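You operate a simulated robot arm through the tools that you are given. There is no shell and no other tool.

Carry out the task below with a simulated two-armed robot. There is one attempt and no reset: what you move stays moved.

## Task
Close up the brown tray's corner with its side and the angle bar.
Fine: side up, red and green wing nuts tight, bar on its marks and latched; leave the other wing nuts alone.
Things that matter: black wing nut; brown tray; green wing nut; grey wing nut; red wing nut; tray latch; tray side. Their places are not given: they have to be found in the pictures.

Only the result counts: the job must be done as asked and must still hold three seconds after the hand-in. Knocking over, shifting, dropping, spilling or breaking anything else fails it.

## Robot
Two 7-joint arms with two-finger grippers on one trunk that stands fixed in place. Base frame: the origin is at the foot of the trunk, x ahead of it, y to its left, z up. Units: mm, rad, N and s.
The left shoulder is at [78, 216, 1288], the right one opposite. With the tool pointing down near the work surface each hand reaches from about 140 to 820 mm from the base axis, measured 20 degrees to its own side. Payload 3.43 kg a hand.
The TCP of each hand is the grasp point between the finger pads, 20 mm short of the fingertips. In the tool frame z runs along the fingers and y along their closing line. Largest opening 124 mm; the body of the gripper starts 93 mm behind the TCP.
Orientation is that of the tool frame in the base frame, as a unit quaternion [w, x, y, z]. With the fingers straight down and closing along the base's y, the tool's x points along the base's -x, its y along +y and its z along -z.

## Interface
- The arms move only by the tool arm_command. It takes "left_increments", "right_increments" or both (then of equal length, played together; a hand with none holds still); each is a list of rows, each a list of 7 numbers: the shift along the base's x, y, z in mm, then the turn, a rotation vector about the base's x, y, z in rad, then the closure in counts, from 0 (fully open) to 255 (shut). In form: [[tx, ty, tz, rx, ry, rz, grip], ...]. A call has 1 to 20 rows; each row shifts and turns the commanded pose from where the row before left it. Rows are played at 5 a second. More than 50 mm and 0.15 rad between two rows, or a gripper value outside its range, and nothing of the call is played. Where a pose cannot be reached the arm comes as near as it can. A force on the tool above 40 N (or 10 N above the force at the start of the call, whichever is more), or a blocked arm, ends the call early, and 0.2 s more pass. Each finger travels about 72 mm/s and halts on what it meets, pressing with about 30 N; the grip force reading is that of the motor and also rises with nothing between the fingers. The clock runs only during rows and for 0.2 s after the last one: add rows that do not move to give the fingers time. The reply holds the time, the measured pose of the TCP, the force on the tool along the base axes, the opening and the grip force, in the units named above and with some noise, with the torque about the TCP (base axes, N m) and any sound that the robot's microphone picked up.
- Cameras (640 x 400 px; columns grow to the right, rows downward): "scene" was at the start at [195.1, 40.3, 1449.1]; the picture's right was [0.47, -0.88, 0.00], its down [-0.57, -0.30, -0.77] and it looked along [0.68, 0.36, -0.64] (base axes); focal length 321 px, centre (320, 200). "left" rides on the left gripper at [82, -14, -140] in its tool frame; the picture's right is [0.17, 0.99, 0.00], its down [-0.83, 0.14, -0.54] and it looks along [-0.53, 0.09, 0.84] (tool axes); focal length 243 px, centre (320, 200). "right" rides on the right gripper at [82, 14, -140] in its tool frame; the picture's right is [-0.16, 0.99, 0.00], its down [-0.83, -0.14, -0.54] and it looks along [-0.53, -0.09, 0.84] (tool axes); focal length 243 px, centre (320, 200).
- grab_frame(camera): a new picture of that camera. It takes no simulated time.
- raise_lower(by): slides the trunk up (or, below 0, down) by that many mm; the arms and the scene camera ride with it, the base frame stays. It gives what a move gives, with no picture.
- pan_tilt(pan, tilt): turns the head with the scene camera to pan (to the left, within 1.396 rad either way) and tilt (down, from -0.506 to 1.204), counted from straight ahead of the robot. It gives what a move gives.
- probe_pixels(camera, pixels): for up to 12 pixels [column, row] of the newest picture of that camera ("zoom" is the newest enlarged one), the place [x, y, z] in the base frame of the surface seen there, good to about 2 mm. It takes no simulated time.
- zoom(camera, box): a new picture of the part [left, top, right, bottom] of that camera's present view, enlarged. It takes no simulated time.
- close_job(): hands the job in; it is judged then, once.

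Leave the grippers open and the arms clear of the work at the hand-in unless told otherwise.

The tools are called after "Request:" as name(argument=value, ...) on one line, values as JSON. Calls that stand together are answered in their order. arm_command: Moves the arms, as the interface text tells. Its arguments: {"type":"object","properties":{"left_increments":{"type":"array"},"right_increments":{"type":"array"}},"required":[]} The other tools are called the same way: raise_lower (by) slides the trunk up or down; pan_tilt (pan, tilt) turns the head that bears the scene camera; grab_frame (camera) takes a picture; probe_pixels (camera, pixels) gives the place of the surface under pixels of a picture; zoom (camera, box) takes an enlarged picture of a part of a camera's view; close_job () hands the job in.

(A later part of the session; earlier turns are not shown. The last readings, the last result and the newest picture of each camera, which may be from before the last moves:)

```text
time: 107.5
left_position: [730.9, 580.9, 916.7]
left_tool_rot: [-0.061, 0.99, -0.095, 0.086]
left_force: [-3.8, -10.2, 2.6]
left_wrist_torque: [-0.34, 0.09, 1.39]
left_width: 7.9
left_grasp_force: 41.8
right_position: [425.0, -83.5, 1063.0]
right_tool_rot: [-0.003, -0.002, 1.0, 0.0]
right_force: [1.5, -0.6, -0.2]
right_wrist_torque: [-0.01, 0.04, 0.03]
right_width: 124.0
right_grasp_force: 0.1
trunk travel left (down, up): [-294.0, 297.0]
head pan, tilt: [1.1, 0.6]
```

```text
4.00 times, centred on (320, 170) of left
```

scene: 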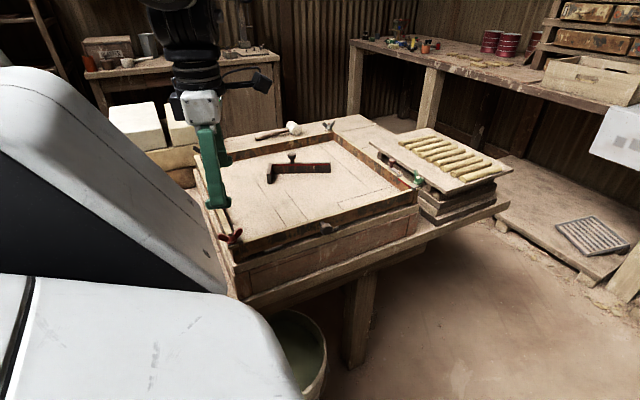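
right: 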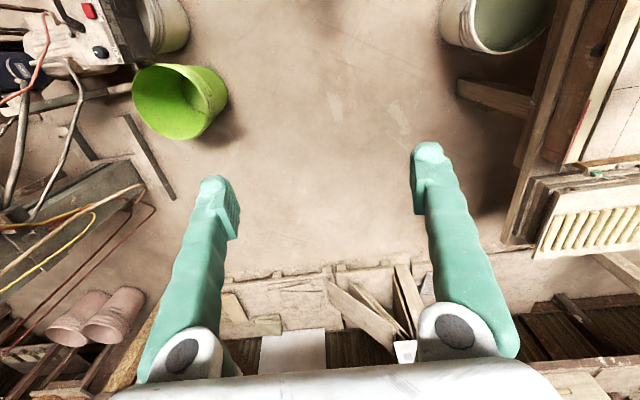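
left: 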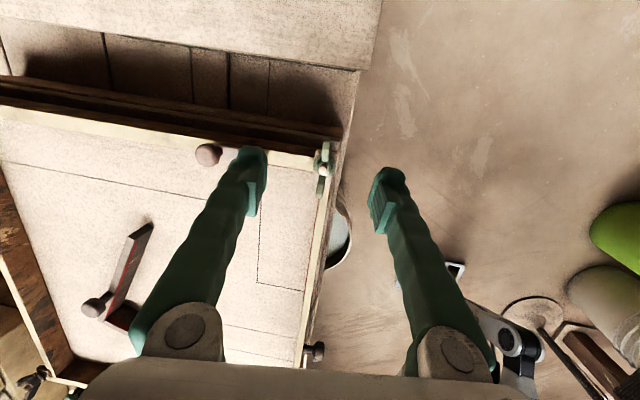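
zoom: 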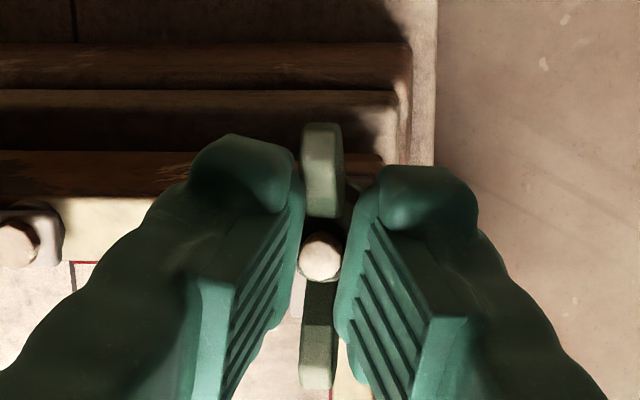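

Torque 1.39 N m. I keep turning until it is firm, like the red one.

Request:
arm_command(left_increments=[[0, 0, 0, 0, 0, -0.08, 255], [0, 0, 0, 0, 0, -0.08, 255]])

Request:
zoom(camera="left", box=[270, 120, 370, 220])

```text
time: 108.1
left_position: [731.3, 580.2, 918.1]
left_tool_rot: [-0.055, 0.979, -0.173, 0.091]
left_force: [-0.5, -3.5, 14.0]
left_wrist_torque: [-0.39, 0.4, 2.02]
left_width: 12.0
left_grasp_force: 44.9
right_position: [424.9, -83.4, 1061.3]
right_tool_rot: [-0.002, -0.002, 1.0, -0.001]
right_force: [-0.2, -0.2, 0.2]
right_wrist_torque: [0.03, 0.01, 0.0]
right_width: 123.9
right_grasp_force: 0.0
trunk travel left (down, up): [-294.0, 297.0]
head pan, tilt: [1.1, 0.6]
```

```text
4.00 times, centred on (320, 170) of left
```

zoom: 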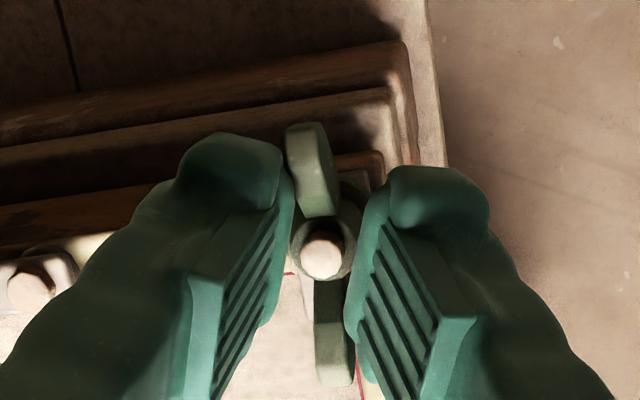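

2.0 N m and the nut no longer follows. One more small turn for firmness.

Request:
arm_command(left_increments=[[0, 0, 0, 0, 0, -0.08, 255], [0, 0, 0, 0, 0, 0, 255]])

```text
time: 108.7
left_position: [730.1, 581.6, 918.3]
left_tool_rot: [-0.053, 0.971, -0.212, 0.094]
left_force: [1.4, 3.0, 22.9]
left_wrist_torque: [-0.38, 0.4, 2.26]
left_width: 14.0
left_grasp_force: 44.5
right_position: [425.0, -83.6, 1062.4]
right_tool_rot: [-0.002, -0.002, 1.0, 0.0]
right_force: [0.6, -0.1, 0.5]
right_wrist_torque: [0.0, -0.02, -0.03]
right_width: 124.2
right_grasp_force: 0.2
trunk travel left (down, up): [-294.0, 297.0]
head pan, tilt: [1.1, 0.6]
```

2.26 N m — tight. I open, then rise.

Request:
arm_command(left_increments=[[0, 0, 0, 0, 0, 0, 190], [0, 0, 0, 0, 0, 0, 150]])

Request:
arm_command(left_increments=[[0, 0, 15, 0, 0, 0, 120], [0, 0, 20, 0, 0, 0, 100]])

Request:
grab_frame(camera="left")

Request:
zoom(camera="left", box=[260, 120, 380, 220])

```text
time: 109.3
left_position: [731.0, 580.7, 915.3]
left_tool_rot: [-0.048, 0.972, -0.213, 0.091]
left_force: [0.6, -0.7, 0.5]
left_wrist_torque: [-0.02, 0.0, -0.02]
left_width: 51.1
left_grasp_force: 0.1
right_position: [425.6, -82.7, 1062.8]
right_tool_rot: [-0.003, -0.001, 1.0, 0.0]
right_force: [0.0, -0.1, 0.3]
right_wrist_torque: [0.02, -0.03, 0.02]
right_width: 123.8
right_grasp_force: 0.0
trunk travel left (down, up): [-294.0, 297.0]
head pan, tilt: [1.1, 0.6]
```

```text
time: 109.9
left_position: [730.9, 581.5, 950.9]
left_tool_rot: [-0.048, 0.971, -0.214, 0.092]
left_force: [0.1, 0.5, 0.3]
left_wrist_torque: [-0.05, 0.02, 0.0]
left_width: 75.6
left_grasp_force: 0.0
right_position: [426.2, -83.4, 1063.0]
right_tool_rot: [-0.003, -0.002, 1.0, 0.0]
right_force: [0.0, -0.1, -0.2]
right_wrist_torque: [-0.02, 0.03, -0.01]
right_width: 124.0
right_grasp_force: 0.1
trunk travel left (down, up): [-294.0, 297.0]
head pan, tilt: [1.1, 0.6]
```

```text
taken
```

left: 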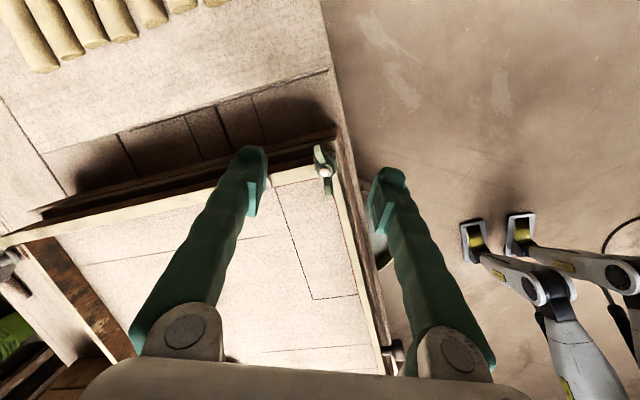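

```text
4.00 times, centred on (320, 170) of left
```

zoom: 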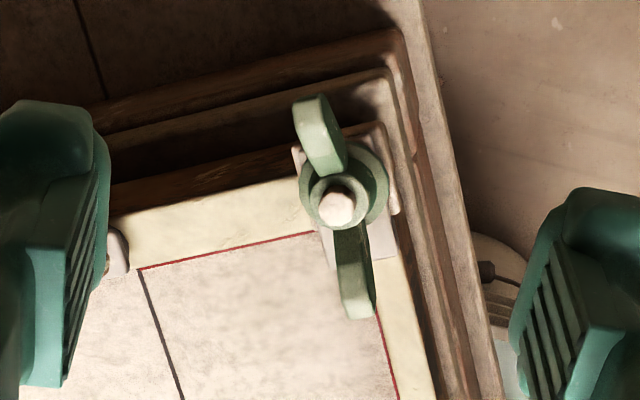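

I probe the wings for the green nut's final angle and height.

Request:
probe_pixels(camera="left", pixels=[[318, 147], [319, 151], [328, 195], [328, 191], [324, 171], [317, 145], [329, 197]])

```text
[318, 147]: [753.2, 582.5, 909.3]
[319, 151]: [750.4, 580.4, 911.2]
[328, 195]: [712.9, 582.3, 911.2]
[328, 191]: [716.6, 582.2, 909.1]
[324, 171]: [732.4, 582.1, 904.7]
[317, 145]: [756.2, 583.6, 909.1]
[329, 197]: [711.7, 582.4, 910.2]
```

The green nut's wings stay along x: it's at its hard stop, tight. Now the bar. I untilt the hand and travel over the bar's corner part, keeping yaw ≈-3.57 (bar direction).

Request:
arm_command(left_increments=[[-33, 34, 8, -0.0294, 0.0956, 0, 0], [-33, 34, 8, -0.0294, 0.0956, 0, 0], [-33, 34, 8, 0, 0, 0, 0], [-33, 34, 8, 0, 0, 0, 0], [-33, 34, 8, 0, 0, 0, 0], [-33, 34, 8, 0, 0, 0, 0], [-33, 34, 0, 0, 0, 0, 0], [-33, 34, 0, 0, 0, 0, 0]])

Request:
grab_frame(camera="left")

Request:
grab_frame(camera="scene")

```text
time: 111.7
left_position: [464.3, 855.4, 996.7]
left_tool_rot: [0.0, 0.977, -0.215, 0.005]
left_force: [-0.1, 0.4, 0.9]
left_wrist_torque: [-0.02, -0.05, -0.02]
left_width: 123.8
left_grasp_force: 0.2
right_position: [425.1, -81.5, 1063.5]
right_tool_rot: [-0.003, -0.002, 1.0, -0.001]
right_force: [0.6, -0.6, -0.2]
right_wrist_torque: [-0.02, 0.0, 0.01]
right_width: 123.7
right_grasp_force: 0.0
trunk travel left (down, up): [-294.0, 297.0]
head pan, tilt: [1.1, 0.6]
```

```text
taken
```

left: 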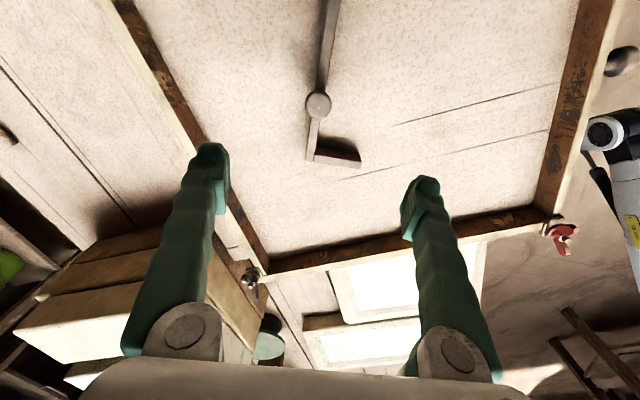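

```text
taken
```

scene: 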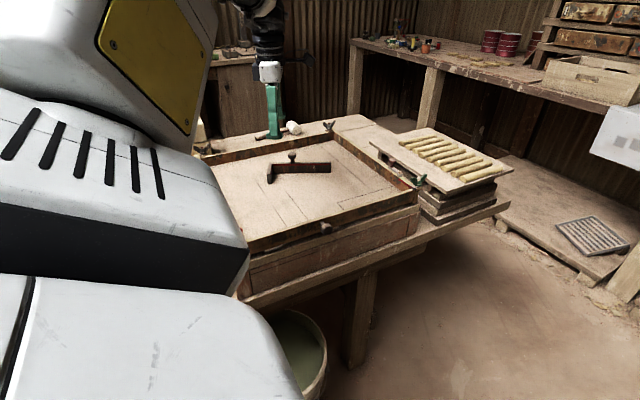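

I see the bar, its knob at (318,105), and the red nut at (562,232). I zoom and probe the bar's edges for its exact pose.

Request:
zoom(camera="left", box=[280, 80, 380, 180])

Request:
probe_pixels(camera="zoom", pixels=[[134, 300], [144, 240], [205, 305], [195, 305], [430, 330], [240, 95], [170, 300], [290, 320], [300, 318], [400, 328], [148, 200], [215, 200]])

Request:
probe_pixels(camera="left", pixels=[[332, 4], [325, 4], [338, 4], [322, 70], [328, 70], [333, 70], [312, 130], [316, 130], [309, 155], [315, 155], [340, 160], [357, 163]])

```text
4.00 times, centred on (330, 130) of left
```

zoom: 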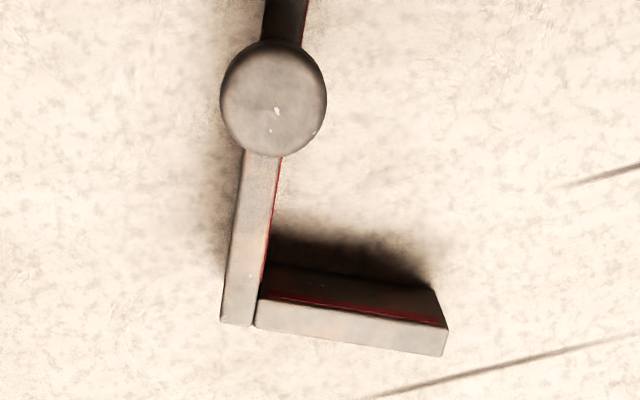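

```text
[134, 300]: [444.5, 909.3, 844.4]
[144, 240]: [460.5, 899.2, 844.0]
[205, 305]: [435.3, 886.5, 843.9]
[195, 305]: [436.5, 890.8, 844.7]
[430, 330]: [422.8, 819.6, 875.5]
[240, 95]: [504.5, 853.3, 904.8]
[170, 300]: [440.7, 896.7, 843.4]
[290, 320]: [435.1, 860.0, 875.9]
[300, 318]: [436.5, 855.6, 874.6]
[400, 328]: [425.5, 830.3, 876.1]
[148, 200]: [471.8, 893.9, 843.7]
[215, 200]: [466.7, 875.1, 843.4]
```

```text
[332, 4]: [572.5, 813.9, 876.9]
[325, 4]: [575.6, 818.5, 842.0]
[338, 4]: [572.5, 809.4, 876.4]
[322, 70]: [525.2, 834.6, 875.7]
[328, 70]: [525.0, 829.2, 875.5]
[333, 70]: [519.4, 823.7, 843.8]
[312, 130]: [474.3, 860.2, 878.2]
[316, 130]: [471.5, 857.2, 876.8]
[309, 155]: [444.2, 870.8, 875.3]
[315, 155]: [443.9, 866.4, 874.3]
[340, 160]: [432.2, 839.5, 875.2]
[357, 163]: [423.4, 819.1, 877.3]
```

Bar direction ≈-24.6°, thickness ≈10–12 mm, top z≈875.5. I descend straddling the plate about 35 mm from its corner, with the fingers half open.

Request:
arm_command(left_increments=[[1, 1, -35, 0, 0, 0, 120], [1, 1, -35, 0, 0, 0, 130], [0.5, 1, -30, 0, 0, 0, 130]])

Request:
grab_frame(camera="left")

Request:
zoom(camera="left", box=[230, 80, 410, 230])

```text
time: 112.5
left_position: [468.6, 857.5, 895.9]
left_tool_rot: [0.001, 0.977, -0.213, 0.004]
left_force: [-0.2, 0.0, -0.4]
left_wrist_torque: [0.0, 0.01, -0.02]
left_width: 60.5
left_grasp_force: 0.0
right_position: [427.0, -81.0, 1063.4]
right_tool_rot: [-0.003, -0.002, 1.0, 0.001]
right_force: [0.1, 0.5, -0.9]
right_wrist_torque: [0.0, 0.01, -0.01]
right_width: 123.9
right_grasp_force: 0.1
trunk travel left (down, up): [-294.0, 297.0]
head pan, tilt: [1.1, 0.6]
```

```text
taken
```

left: 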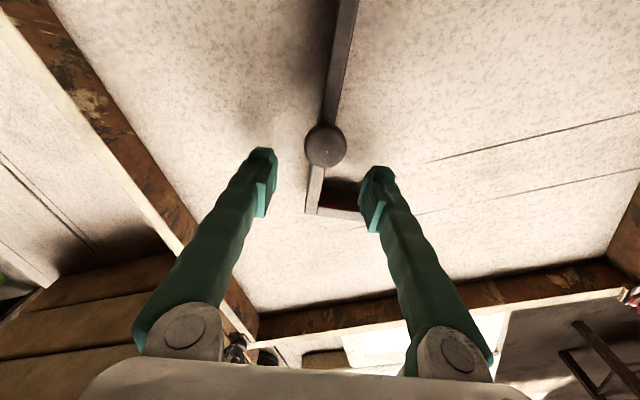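

```text
2.67 times, centred on (320, 155) of left
```

zoom: 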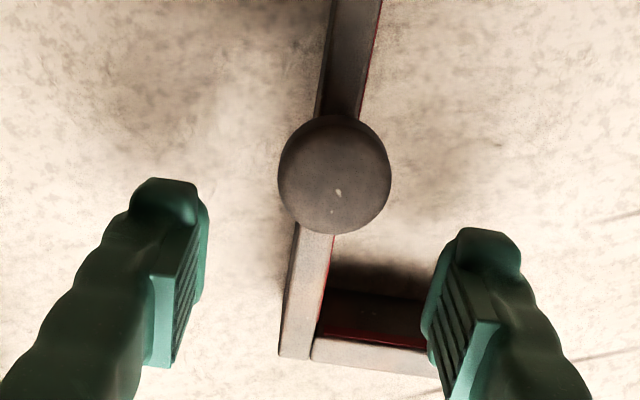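

The right finger is close to the short arm, so I shift 5 mm along the bar away from the corner, then descend to z≈867 and grip.

Request:
arm_command(left_increments=[[4.5, -2, 0, 0, 0, 0, 130], [0, 0, -15, 0, 0, 0, 130], [0, 0, -14, 0, 0, 0, 130]])

Request:
zoom(camera="left", box=[230, 80, 410, 230])

```text
time: 113.3
left_position: [473.8, 855.0, 868.6]
left_tool_rot: [0.0, 0.977, -0.214, 0.005]
left_force: [-0.7, -0.6, 0.6]
left_wrist_torque: [0.01, -0.01, 0.03]
left_width: 60.6
left_grasp_force: 0.1
right_position: [425.9, -81.4, 1061.6]
right_tool_rot: [-0.003, -0.002, 1.0, 0.0]
right_force: [-0.1, 0.7, 0.1]
right_wrist_torque: [0.02, 0.0, 0.01]
right_width: 124.0
right_grasp_force: 0.0
trunk travel left (down, up): [-294.0, 297.0]
head pan, tilt: [1.1, 0.6]
```

```text
2.67 times, centred on (320, 155) of left
```

zoom: 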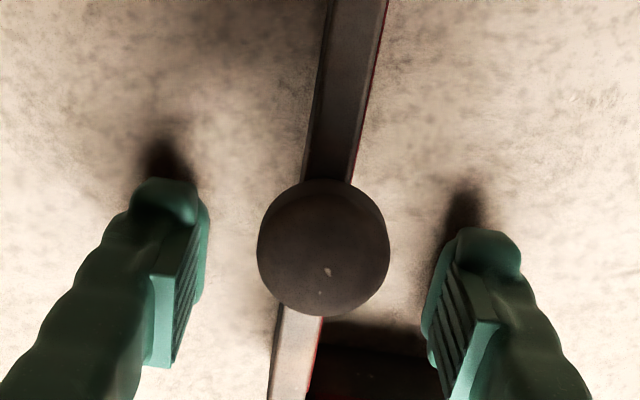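

Both fingers straddle the plate, clear of floor and short arm. I close.

Request:
arm_command(left_increments=[[0, 0, 0, 0, 0, 0, 200], [0, 0, 0, 0, 0, 0, 255], [0, 0, 0, 0, 0, 0, 255], [0, 0, 0, 0, 0, 0, 255]])

Request:
grab_frame(camera="left")

```text
time: 114.3
left_position: [473.4, 855.8, 868.2]
left_tool_rot: [0.0, 0.977, -0.214, 0.005]
left_force: [0.9, 0.4, 0.2]
left_wrist_torque: [-0.04, -0.08, 0.12]
left_width: 9.0
left_grasp_force: 30.3
right_position: [426.1, -82.3, 1062.1]
right_tool_rot: [-0.002, -0.003, 1.0, -0.001]
right_force: [-0.7, 0.0, 0.8]
right_wrist_torque: [-0.02, -0.02, -0.02]
right_width: 123.8
right_grasp_force: 0.1
trunk travel left (down, up): [-294.0, 297.0]
head pan, tilt: [1.1, 0.6]
```

```text
taken
```

left: 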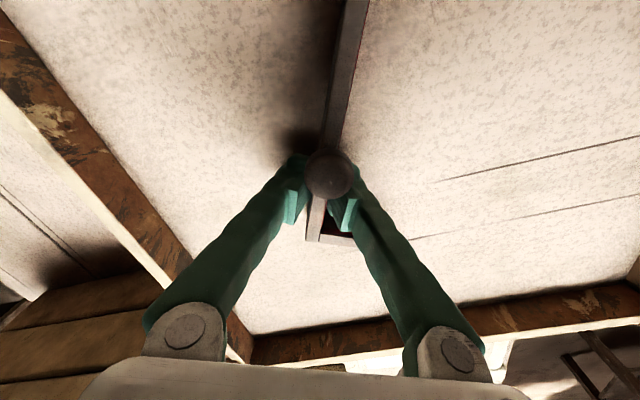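

The plate is held (9 mm). I slide the bar over the floor toward its marks, turning it by +0.433 rad, stopping ~10 mm short of the wall in x.

Request:
arm_command(left_increments=[[8, -17.2, 0, 0, 0, 0.0361, 255], [8, -17.2, 0, 0, 0, 0.0361, 255], [8, -17.2, 0, 0, 0, 0.0361, 255], [8, -17.2, 0, 0, 0, 0.0361, 255]])

Request:
grab_frame(camera="left")

```text
time: 115.3
left_position: [505.2, 785.6, 867.9]
left_tool_rot: [-0.002, 0.99, -0.142, 0.004]
left_force: [-1.5, 1.6, 6.7]
left_wrist_torque: [0.18, 0.57, -0.12]
left_width: 9.0
left_grasp_force: 30.4
right_position: [427.5, -83.2, 1062.3]
right_tool_rot: [-0.002, -0.002, 1.0, 0.0]
right_force: [-0.8, -0.3, 0.0]
right_wrist_torque: [0.02, 0.01, 0.02]
right_width: 124.0
right_grasp_force: 0.2
trunk travel left (down, up): [-294.0, 297.0]
head pan, tilt: [1.1, 0.6]
```

```text
taken
```

left: 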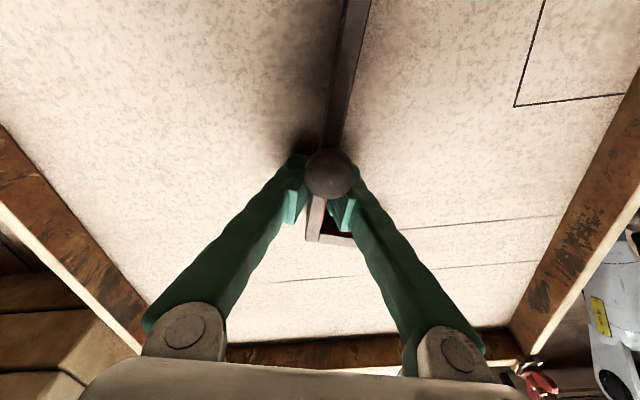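

The bar follows. I continue the slide with a 1 mm lift.

Request:
arm_command(left_increments=[[8, -17.2, 1, 0, 0, 0.0361, 255], [8, -17.2, 0, 0, 0, 0.0361, 255], [8, -17.2, 0, 0, 0, 0.0361, 255], [8, -17.2, 0, 0, 0, 0.0361, 255], [8, -17.2, 0, 0, 0, 0.0361, 255], [8, -17.2, 0, 0, 0, 0.0361, 255]])

Request:
grab_frame(camera="left")

```text
time: 116.7
left_position: [555.1, 682.3, 869.6]
left_tool_rot: [-0.001, 0.999, -0.035, 0.004]
left_force: [0.2, -0.5, -0.4]
left_wrist_torque: [0.08, 0.16, 0.01]
left_width: 8.9
left_grasp_force: 30.0
right_position: [427.6, -81.0, 1060.9]
right_tool_rot: [-0.003, -0.002, 1.0, 0.0]
right_force: [-0.8, 0.9, -0.2]
right_wrist_torque: [0.02, -0.01, -0.01]
right_width: 124.3
right_grasp_force: 0.1
trunk travel left (down, up): [-294.0, 297.0]
head pan, tilt: [1.1, 0.6]
```

```text
taken
```

left: 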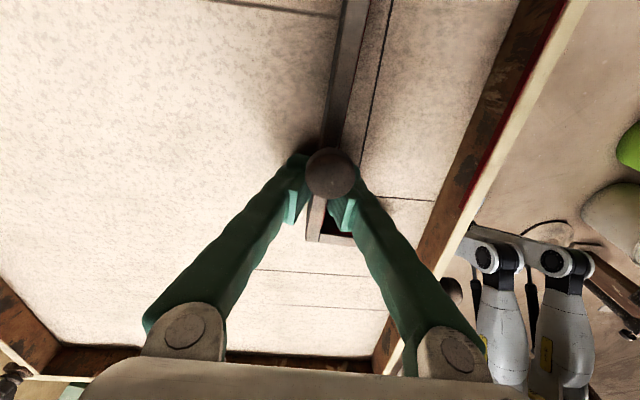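

The bar nears its dashed lines. I finish the turn and slide to ~10 mm short of the wall.

Request:
arm_command(left_increments=[[6, -11, 0, 0, 0, 0.0241, 255], [6, -11, 0, 0, 0, 0.0241, 255], [5, -11, 0, 0, 0, 0.0241, 255]])

Request:
grab_frame(camera="left")

Request:
zoom(camera="left", box=[270, 0, 430, 110])

Request:
grab_frame(camera="scene")

```text
time: 117.5
left_position: [571.3, 650.7, 868.3]
left_tool_rot: [-0.001, 1.0, 0.001, 0.005]
left_force: [-0.7, 0.6, 0.5]
left_wrist_torque: [0.03, 0.11, -0.01]
left_width: 8.9
left_grasp_force: 30.0
right_position: [426.4, -84.1, 1061.9]
right_tool_rot: [-0.002, -0.002, 1.0, 0.0]
right_force: [0.3, 0.3, 0.5]
right_wrist_torque: [0.01, -0.03, 0.03]
right_width: 123.9
right_grasp_force: 0.1
trunk travel left (down, up): [-294.0, 297.0]
head pan, tilt: [1.1, 0.6]
```

```text
taken
```

left: 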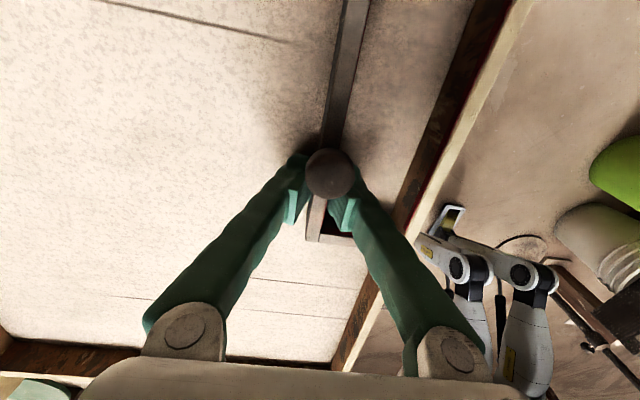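

```text
3.64 times, centred on (350, 55) of left
```

zoom: 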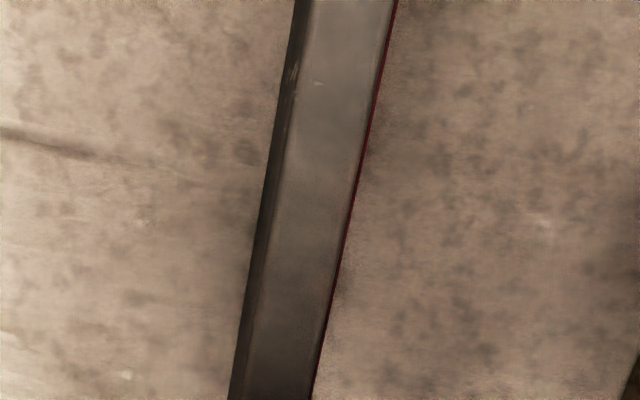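

```text
taken
```

scene: 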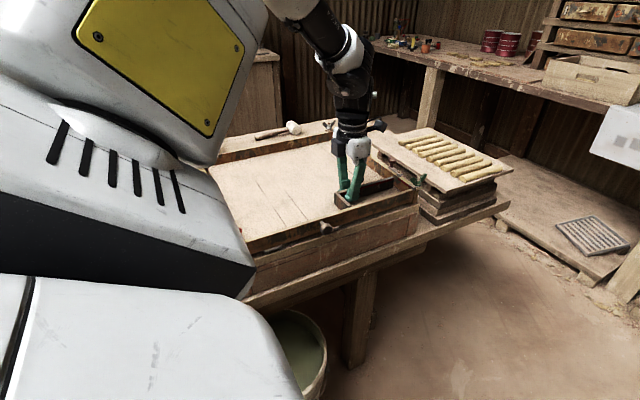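

I zoom the scene camera onto the corner to compare the bar with the dashed lines.

Request:
zoom(camera="scene", box=[310, 150, 440, 240])

Request:
probe_pixels(camera="zoom", pixels=[[120, 225], [135, 270], [410, 145], [140, 215], [330, 175], [270, 195], [500, 130], [395, 150]])

```text
4.44 times, centred on (375, 195) of scene
```

zoom: 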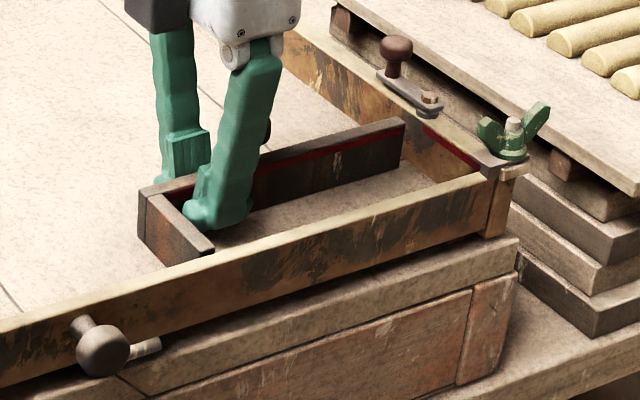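

```text
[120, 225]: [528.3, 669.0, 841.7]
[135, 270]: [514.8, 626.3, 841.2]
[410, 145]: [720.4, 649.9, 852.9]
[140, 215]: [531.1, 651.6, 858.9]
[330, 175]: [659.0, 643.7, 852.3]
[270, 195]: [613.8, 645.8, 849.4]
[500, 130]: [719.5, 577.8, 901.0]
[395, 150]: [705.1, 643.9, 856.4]
```

The bar stands parallel to its marks with ~10 mm to go in x. I probe its outer and inner faces from the left camera to check y against the line (653–655).

Request:
zoom(camera="left", box=[270, 0, 430, 110])

Request:
probe_pixels(camera="zoom", pixels=[[268, 150], [262, 150], [283, 150], [290, 150], [355, 150], [362, 150], [375, 150], [240, 330], [250, 330], [325, 330], [285, 30], [392, 20]])

```text
3.64 times, centred on (350, 55) of left
```

zoom: 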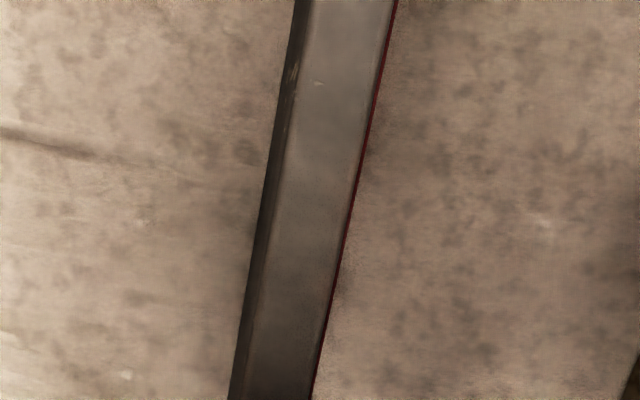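

```text
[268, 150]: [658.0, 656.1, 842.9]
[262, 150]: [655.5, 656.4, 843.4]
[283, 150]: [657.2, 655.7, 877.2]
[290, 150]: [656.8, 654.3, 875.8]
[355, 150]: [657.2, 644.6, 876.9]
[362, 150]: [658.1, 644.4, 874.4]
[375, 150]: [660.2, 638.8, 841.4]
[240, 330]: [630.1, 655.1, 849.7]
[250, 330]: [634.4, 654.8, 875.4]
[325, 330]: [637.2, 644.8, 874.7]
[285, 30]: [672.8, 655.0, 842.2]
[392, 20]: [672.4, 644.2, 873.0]
```

Bar's outer face is at y≈654.8 — on the line. Now I slide +9 mm in x toward the wall, gently.

Request:
arm_command(left_increments=[[3, 0, 0, 0, 0, 0, 255], [3, 0, 0, 0, 0, 0, 255], [2, -0.3, 0, 0, 0, 0, 255], [1, 0, 0, 0, 0, 0, 255]])

Request:
zoom(camera="scene", box=[310, 150, 440, 240])

Request:
grab_frame(camera="left")

```text
time: 118.5
left_position: [580.2, 650.3, 869.8]
left_tool_rot: [-0.002, 1.0, 0.0, 0.004]
left_force: [-0.6, 0.1, 0.9]
left_wrist_torque: [0.0, 0.11, 0.01]
left_width: 8.9
left_grasp_force: 30.2
right_position: [425.8, -82.3, 1061.2]
right_tool_rot: [-0.003, -0.002, 1.0, -0.001]
right_force: [-0.4, -0.1, 0.5]
right_wrist_torque: [-0.01, 0.0, 0.0]
right_width: 123.9
right_grasp_force: 0.1
trunk travel left (down, up): [-294.0, 297.0]
head pan, tilt: [1.1, 0.6]
```

```text
4.44 times, centred on (375, 195) of scene
```

zoom: 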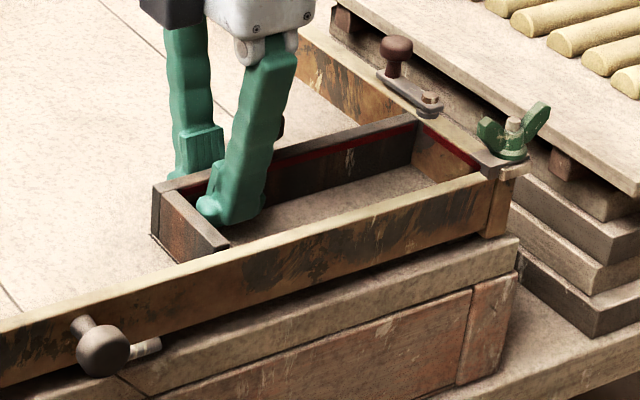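

```text
taken
```

left: 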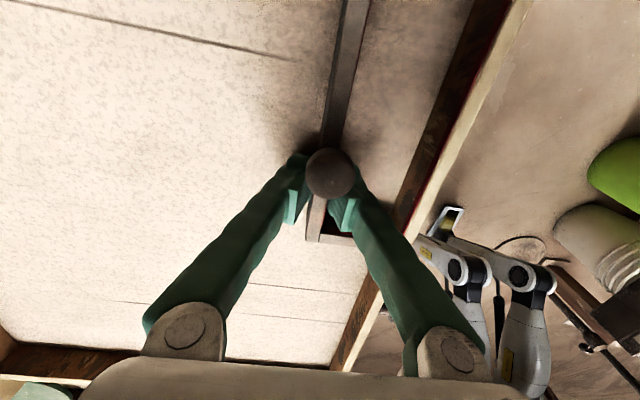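

The bar's end meets the wall; I zoom closely at the outer corner and at the wall end to see the dashed lines.

Request:
zoom(camera="scene", box=[330, 185, 370, 215])

Request:
zoom(camera="scene", box=[380, 155, 420, 185])

Request:
zoom(camera="left", box=[280, 190, 380, 260])

```text
13.33 times, centred on (350, 200) of scene
```

zoom: 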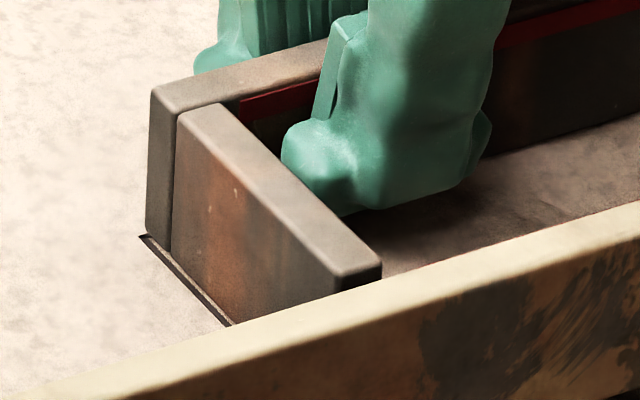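

```text
13.33 times, centred on (400, 170) of scene
```

zoom: 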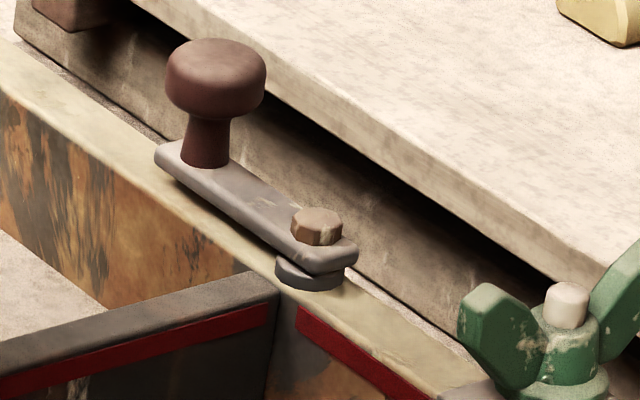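

```text
5.71 times, centred on (330, 225) of left
```

zoom: 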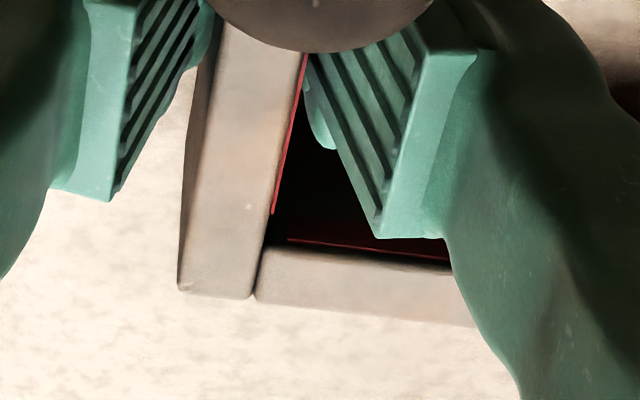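

The dashed line shows right along the outer face of the short arm (within ~1–2 mm) and the end meets the wall; stripes line up. I release gently by opening to ~40 mm and rise straight up.

Request:
arm_command(left_increments=[[0, 0, 0, 0, 0, 0, 200], [0, 0, 0, 0, 0, 0, 175], [0, 0, 0, 0, 0, 0, 175], [0, 0, 15, 0, 0, 0, 175], [0, 0, 25, 0, 0, 0, 175], [0, 0, 40, 0, 0, 0, 100], [0, 0, 30, 0, 0, 0, 60]])

Request:
grab_frame(camera="left")

Request:
zoom(camera="scene", box=[310, 150, 440, 240])

```text
time: 120.1
left_position: [580.2, 649.8, 979.5]
left_tool_rot: [-0.002, 1.0, 0.001, 0.004]
left_force: [-0.6, -0.6, 0.0]
left_wrist_torque: [0.03, -0.01, -0.02]
left_width: 94.9
left_grasp_force: 0.1
right_position: [426.1, -82.4, 1062.4]
right_tool_rot: [-0.003, -0.002, 1.0, -0.001]
right_force: [-0.1, 0.5, -0.4]
right_wrist_torque: [0.0, 0.01, -0.02]
right_width: 124.2
right_grasp_force: 0.1
trunk travel left (down, up): [-294.0, 297.0]
head pan, tilt: [1.1, 0.6]
```

```text
taken
```

left: 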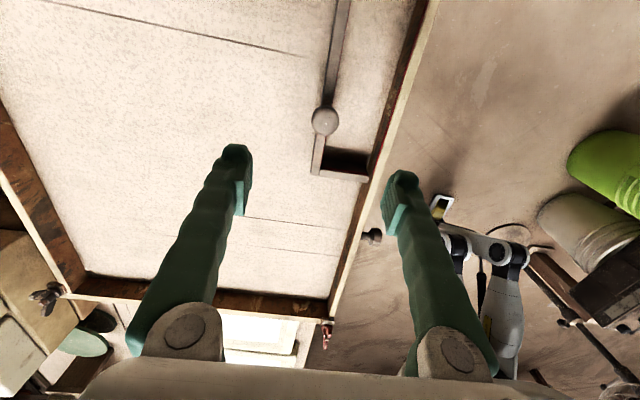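

```text
4.44 times, centred on (375, 195) of scene
```

zoom: 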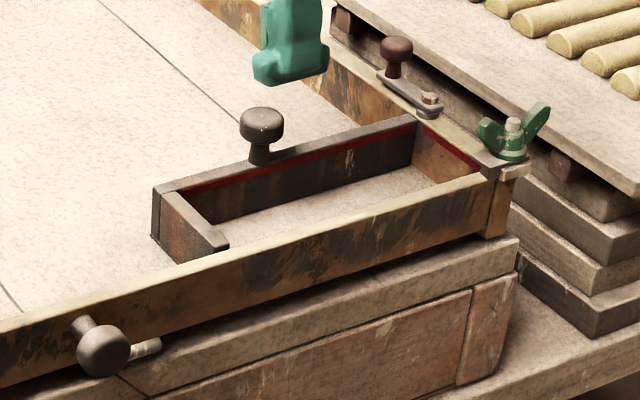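

The bar stands on its marks. Next the latch: its pivot is at ~[724,645], knob at ~[723,679,909]. I turn to yaw ≈-2.53 and tilt the fingers outward 0.4 rad for reach, then view the latch.

Request:
arm_command(left_increments=[[10, 0, 5, 0, 0, 0.12, 60], [10, 0, 5, 0, 0, 0.12, 60], [10, 0, 5, 0, 0, 0.12, 60], [10, 0, 0, 0, 0, 0.12, 60], [10, 0, 0, 0, 0, 0.12, 60], [10, 0, 0, 0.0778, -0.1083, 0, 100], [10, 0, 0, 0.0778, -0.1083, 0, 100], [10, 0, 0, 0.0778, -0.1083, 0, 100]])

Request:
grab_frame(camera="left")

```text
time: 121.9
left_position: [660.9, 649.7, 993.4]
left_tool_rot: [-0.065, 0.934, 0.292, 0.193]
left_force: [-0.5, -0.3, -0.1]
left_wrist_torque: [0.02, -0.01, 0.02]
left_width: 75.3
left_grasp_force: 0.0
right_position: [425.8, -82.1, 1062.6]
right_tool_rot: [-0.002, -0.001, 1.0, 0.0]
right_force: [-0.3, -0.4, -1.1]
right_wrist_torque: [0.03, 0.0, -0.01]
right_width: 124.0
right_grasp_force: 0.1
trunk travel left (down, up): [-294.0, 297.0]
head pan, tilt: [1.1, 0.6]
```

```text
taken
```

left: 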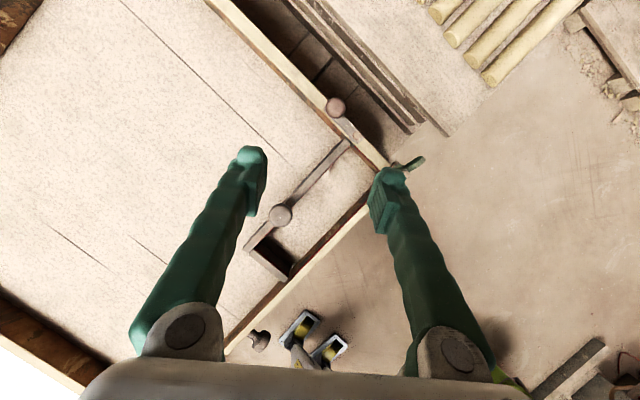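

Good view; the latch knob is at (335,107), pivot near (350,145). I zoom and probe.

Request:
zoom(camera="left", box=[290, 70, 410, 190])

Request:
probe_pixels(camera="left", pixels=[[335, 107], [333, 104], [338, 109], [336, 104], [348, 133], [350, 137], [345, 125], [352, 140], [345, 148], [340, 150], [341, 116], [360, 140]])

```text
3.33 times, centred on (350, 130) of left
```

zoom: 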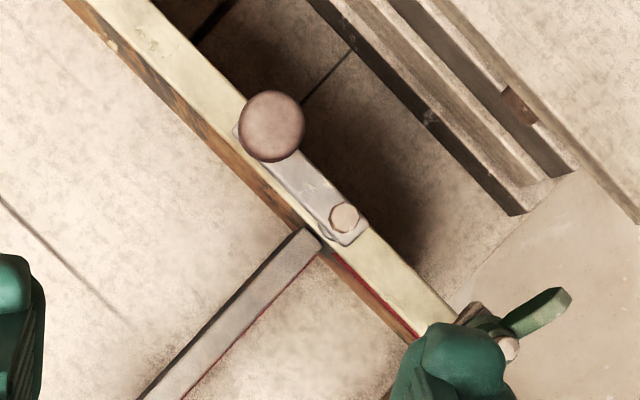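

```text
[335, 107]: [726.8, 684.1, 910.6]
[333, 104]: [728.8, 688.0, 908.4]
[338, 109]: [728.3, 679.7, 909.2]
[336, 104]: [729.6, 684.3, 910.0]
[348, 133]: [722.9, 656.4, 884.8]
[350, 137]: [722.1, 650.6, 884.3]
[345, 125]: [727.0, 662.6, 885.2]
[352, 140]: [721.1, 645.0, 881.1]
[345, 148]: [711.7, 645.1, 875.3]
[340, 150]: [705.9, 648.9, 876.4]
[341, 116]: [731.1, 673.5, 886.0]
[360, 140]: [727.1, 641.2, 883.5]
```

I probe the pivot bolt and the knob more exactly.

Request:
probe_pixels(camera="left", pixels=[[357, 135], [356, 135], [358, 136], [335, 108], [334, 108], [336, 108], [336, 110], [325, 105], [343, 110], [337, 118], [330, 112]])

```text
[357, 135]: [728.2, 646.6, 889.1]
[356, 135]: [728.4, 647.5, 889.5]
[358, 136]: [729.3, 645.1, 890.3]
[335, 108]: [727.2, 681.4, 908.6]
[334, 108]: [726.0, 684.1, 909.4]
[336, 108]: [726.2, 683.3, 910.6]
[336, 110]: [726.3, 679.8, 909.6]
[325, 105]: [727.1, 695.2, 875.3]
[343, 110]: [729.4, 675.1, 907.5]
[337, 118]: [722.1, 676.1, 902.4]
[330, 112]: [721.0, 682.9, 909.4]
```

Knob centre ≈[726.8,682.7] (top z 909.5), pivot ≈[728.6,646.4]; radius ≈36 mm. I move above the knob and come down to straddle it.

Request:
arm_command(left_increments=[[15, 8, -8, 0, 0, 0, 120], [16, 8, -8, 0, 0, 0, 140], [16, 8, -8, 0, 0, 0, 140], [15, 6, -8, 0, 0, 0, 140]])

Request:
zoom(camera="left", box=[250, 90, 390, 220])

```text
time: 122.9
left_position: [722.5, 678.3, 962.1]
left_tool_rot: [-0.065, 0.935, 0.291, 0.192]
left_force: [-0.2, 0.7, 0.2]
left_wrist_torque: [0.04, 0.01, 0.03]
left_width: 55.8
left_grasp_force: 0.1
right_position: [427.6, -82.8, 1062.3]
right_tool_rot: [-0.003, -0.002, 1.0, 0.0]
right_force: [1.7, 0.0, -0.6]
right_wrist_torque: [0.0, -0.01, 0.04]
right_width: 123.9
right_grasp_force: 0.1
trunk travel left (down, up): [-294.0, 297.0]
head pan, tilt: [1.1, 0.6]
```

```text
3.08 times, centred on (320, 155) of left
```

zoom: 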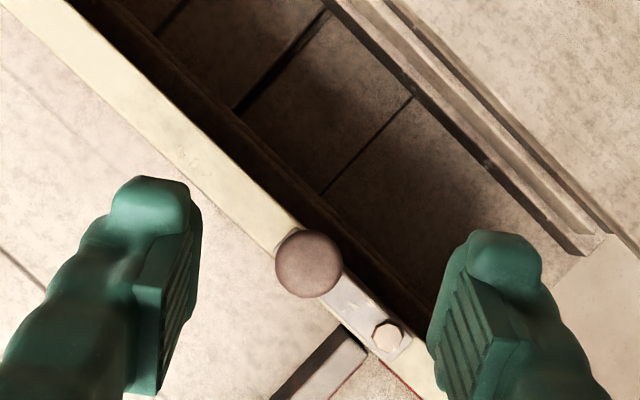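

The knob is centred between the fingers. I descend 47 mm and close on it.

Request:
arm_command(left_increments=[[0, 0.5, -16, 0, 0, 0, 150], [0, 0.5, -16, 0, 0, 0, 150], [0, 0, -15, 0, 0, 0, 150], [0, 0, 0, 0, 0, 0, 255], [0, 0, 0, 0, 0, 0, 255], [0, 0, 0, 0, 0, 0, 255]])

Request:
zoom(camera="left", box=[250, 90, 390, 220])

```text
time: 124.3
left_position: [722.2, 679.6, 914.4]
left_tool_rot: [-0.065, 0.935, 0.29, 0.192]
left_force: [1.8, 0.6, -2.7]
left_wrist_torque: [0.18, -0.31, 0.02]
left_width: 16.8
left_grasp_force: 45.0
right_position: [426.4, -81.8, 1062.2]
right_tool_rot: [-0.002, -0.002, 1.0, 0.0]
right_force: [0.4, -0.4, -0.2]
right_wrist_torque: [0.02, 0.0, -0.03]
right_width: 124.0
right_grasp_force: 0.0
trunk travel left (down, up): [-294.0, 297.0]
head pan, tilt: [1.1, 0.6]
```

```text
3.08 times, centred on (320, 155) of left
```

zoom: 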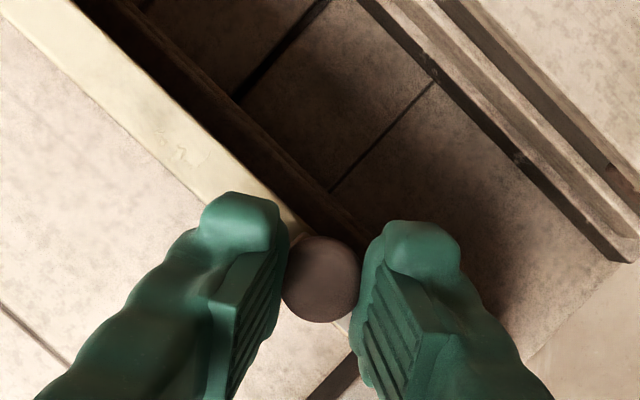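

Knob held (16.8 mm). I swing it along the arc about the pivot toward -x in small steps.

Request:
arm_command(left_increments=[[-3.8, -0.4, 0, 0, 0, 0, 255], [-3.8, -0.8, 0, 0, 0, 0, 255], [-4.4, -1.5, 0, 0, 0, 0, 255], [-4.3, -2.2, 0, 0, 0, 0, 255]])

Request:
grab_frame(camera="left")

```text
time: 125.3
left_position: [707.2, 676.8, 916.8]
left_tool_rot: [-0.065, 0.935, 0.29, 0.194]
left_force: [8.0, 4.5, 8.4]
left_wrist_torque: [-0.04, -0.07, 0.26]
left_width: 14.8
left_grasp_force: 45.1
right_position: [427.2, -81.7, 1061.1]
right_tool_rot: [-0.003, -0.002, 1.0, 0.0]
right_force: [0.0, 0.0, 0.9]
right_wrist_torque: [-0.01, 0.0, 0.0]
right_width: 123.9
right_grasp_force: 0.1
trunk travel left (down, up): [-294.0, 297.0]
head pan, tilt: [1.1, 0.6]
```

```text
taken
```

left: 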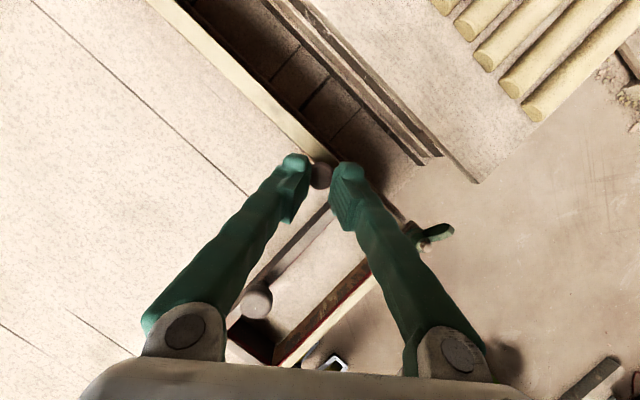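

I zoom to see whether the lever moved with the hand.

Request:
zoom(camera="left", box=[260, 110, 380, 230])

Request:
zoom(camera="scene", box=[340, 140, 440, 210])

```text
3.33 times, centred on (320, 170) of left
```

zoom: 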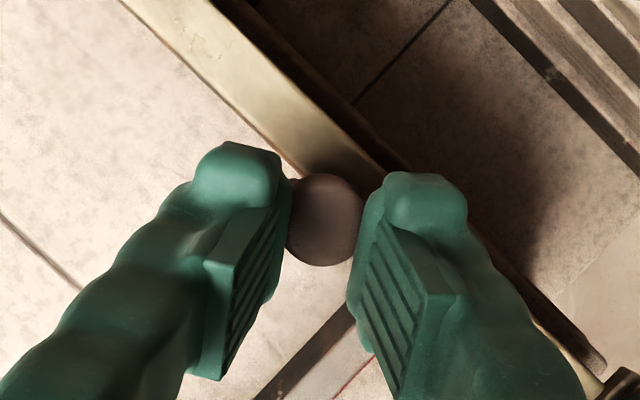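

```text
5.71 times, centred on (390, 175) of scene
```

zoom: 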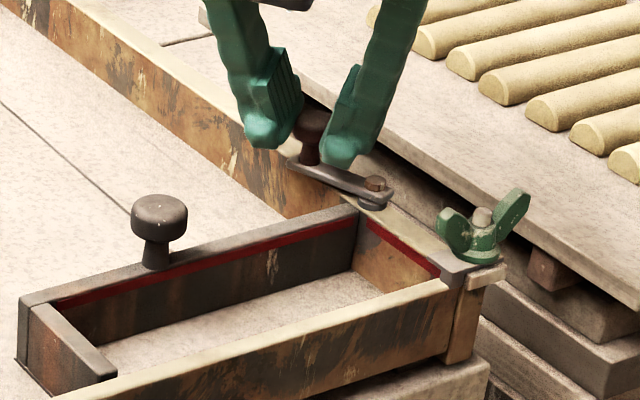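

The lever is swinging inward. I continue the arc.

Request:
arm_command(left_increments=[[-3.4, -2.6, 0, 0, 0, 0, 255], [-3.4, -2.9, 0, 0, 0, 0, 255], [-2.9, -3.7, 0, 0, 0, 0, 255], [-2.8, -3.8, 0, 0, 0, 0, 255]])

Request:
zoom(camera="left", box=[260, 110, 380, 230])

Request:
zoom(camera="scene", box=[340, 140, 440, 210])

```text
time: 126.3
left_position: [693.6, 665.1, 919.2]
left_tool_rot: [-0.07, 0.933, 0.294, 0.195]
left_force: [-9.7, 1.5, 13.5]
left_wrist_torque: [0.24, 0.14, -0.09]
left_width: 0.0
left_grasp_force: 34.2
right_position: [424.9, -82.3, 1061.4]
right_tool_rot: [-0.002, -0.002, 1.0, 0.0]
right_force: [0.8, 0.6, -0.4]
right_wrist_torque: [0.01, 0.06, -0.02]
right_width: 124.1
right_grasp_force: 0.0
trunk travel left (down, up): [-294.0, 297.0]
head pan, tilt: [1.1, 0.6]
stopped in row 4 (left hand): the force on the tool passed its limit at 57 N (the readings are from after the stop); the commanded pose is now the measured one
```

```text
3.33 times, centred on (320, 170) of left
```

zoom: 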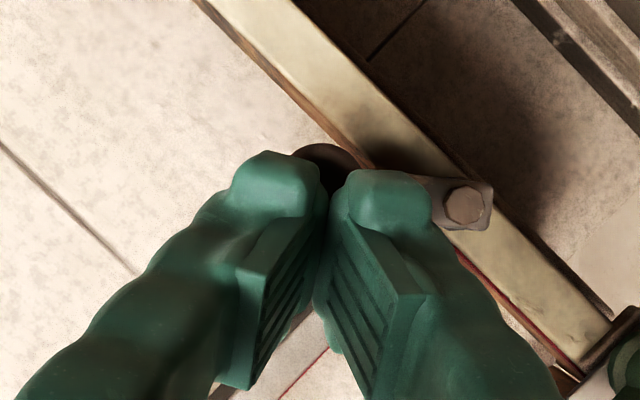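

```text
5.71 times, centred on (390, 175) of scene
```

zoom: 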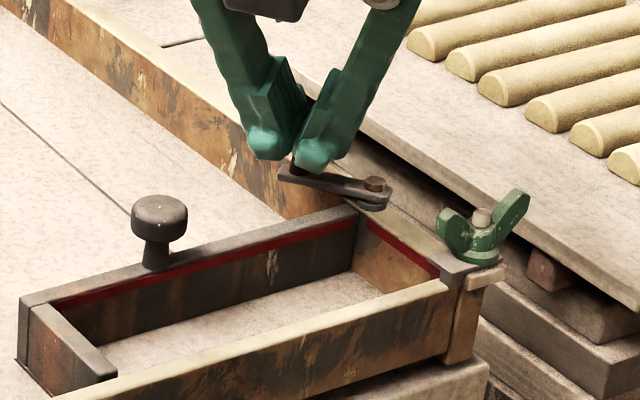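

The knob slipped out of the pads; the lever is part-way round. I rise and look where the knob is now.

Request:
arm_command(left_increments=[[-5, -3, 10, 0, 0, 0, 255], [-5, -3, 20, 0, 0, 0, 200], [0, 0, 20, 0, 0, 0, 140]])

Request:
grab_frame(camera="left")

Request:
zoom(camera="left", box=[260, 70, 400, 200])

```text
time: 127.1
left_position: [684.9, 658.4, 968.8]
left_tool_rot: [-0.069, 0.934, 0.293, 0.193]
left_force: [0.2, -0.5, -0.3]
left_wrist_torque: [0.02, 0.01, 0.01]
left_width: 56.0
left_grasp_force: 0.1
right_position: [427.2, -82.6, 1061.2]
right_tool_rot: [-0.003, -0.001, 1.0, -0.001]
right_force: [-0.5, -0.3, 0.1]
right_wrist_torque: [0.01, 0.0, -0.01]
right_width: 123.8
right_grasp_force: 0.1
trunk travel left (down, up): [-294.0, 297.0]
head pan, tilt: [1.1, 0.6]
```

```text
taken
```

left: 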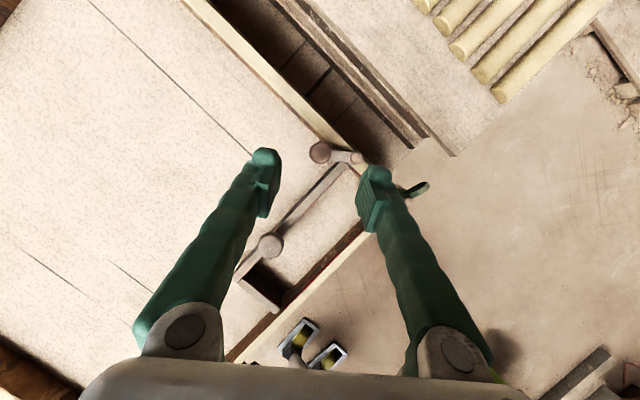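

```text
3.08 times, centred on (330, 135) of left
```

zoom: 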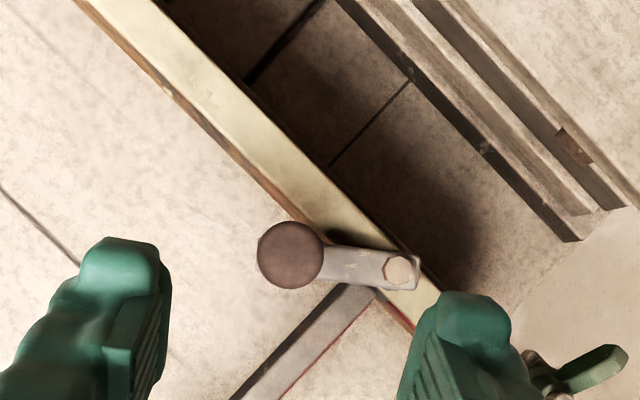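

I probe the knob's present place.

Request:
probe_pixels(camera="left", pixels=[[320, 153], [318, 153], [322, 153], [320, 150], [355, 158], [340, 156], [347, 158]])

```text
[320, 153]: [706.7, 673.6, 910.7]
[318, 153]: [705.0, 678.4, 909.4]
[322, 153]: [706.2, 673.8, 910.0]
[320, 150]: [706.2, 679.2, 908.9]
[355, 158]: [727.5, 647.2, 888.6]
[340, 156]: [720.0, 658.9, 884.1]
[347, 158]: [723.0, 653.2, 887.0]
```

The knob is now at ≈[706,675], i.e. the lever is at ~128° and must go to 180° (pointing -x). I'll regrip with the closing line along the knob's motion and then turn the hand together with the lever. First I back off and reorient (yaw ≈-4.05, tilt 0.3 toward azimuth 15°).

Request:
arm_command(left_increments=[[-22, -10, 8, -0.0778, 0.1083, 0, 60], [-22, -10, 8, -0.0778, 0.1083, 0, 60], [0, 0, 0, -0.0778, 0.1083, 0, 60], [0, 0, 0, 0, 0, -0.1377, 60], [0, 0, 0, 0, 0, -0.1377, 60], [0, 0, 0, 0, 0, -0.1377, 60], [0, 0, 0, 0, 0, -0.1377, 60], [0, 0, 0, 0, 0, -0.1377, 60], [0, 0, 0, 0, 0, -0.1377, 60], [0, 0, 0, 0, 0, -0.1377, 60], [0, 0, 0, 0, 0, -0.1377, 60], [0, 0, 0, 0, 0, -0.1377, 60], [0, 0, 0, 0, 0, -0.1377, 60], [0, 0, 0, 0, 0, -0.1377, 60], [0, 0, 0, 0.0259, -0.0966, 0, 60], [0, 0, 0, 0.0259, -0.0966, 0, 60], [0, 0, 0, 0.0259, -0.0966, 0, 60]])

Request:
grab_frame(camera="left")

```text
time: 130.7
left_position: [638.3, 640.2, 983.4]
left_tool_rot: [-0.099, 0.887, -0.434, 0.121]
left_force: [0.5, -0.1, 0.5]
left_wrist_torque: [0.02, -0.01, 0.01]
left_width: 95.1
left_grasp_force: 0.1
right_position: [425.9, -82.4, 1062.1]
right_tool_rot: [-0.004, -0.002, 1.0, -0.001]
right_force: [0.3, -0.2, 0.2]
right_wrist_torque: [-0.02, 0.01, 0.06]
right_width: 123.9
right_grasp_force: 0.0
trunk travel left (down, up): [-294.0, 297.0]
head pan, tilt: [1.1, 0.6]
```

```text
taken
```

left: 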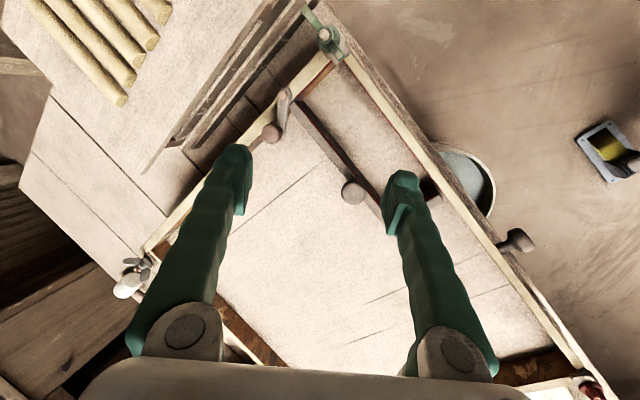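

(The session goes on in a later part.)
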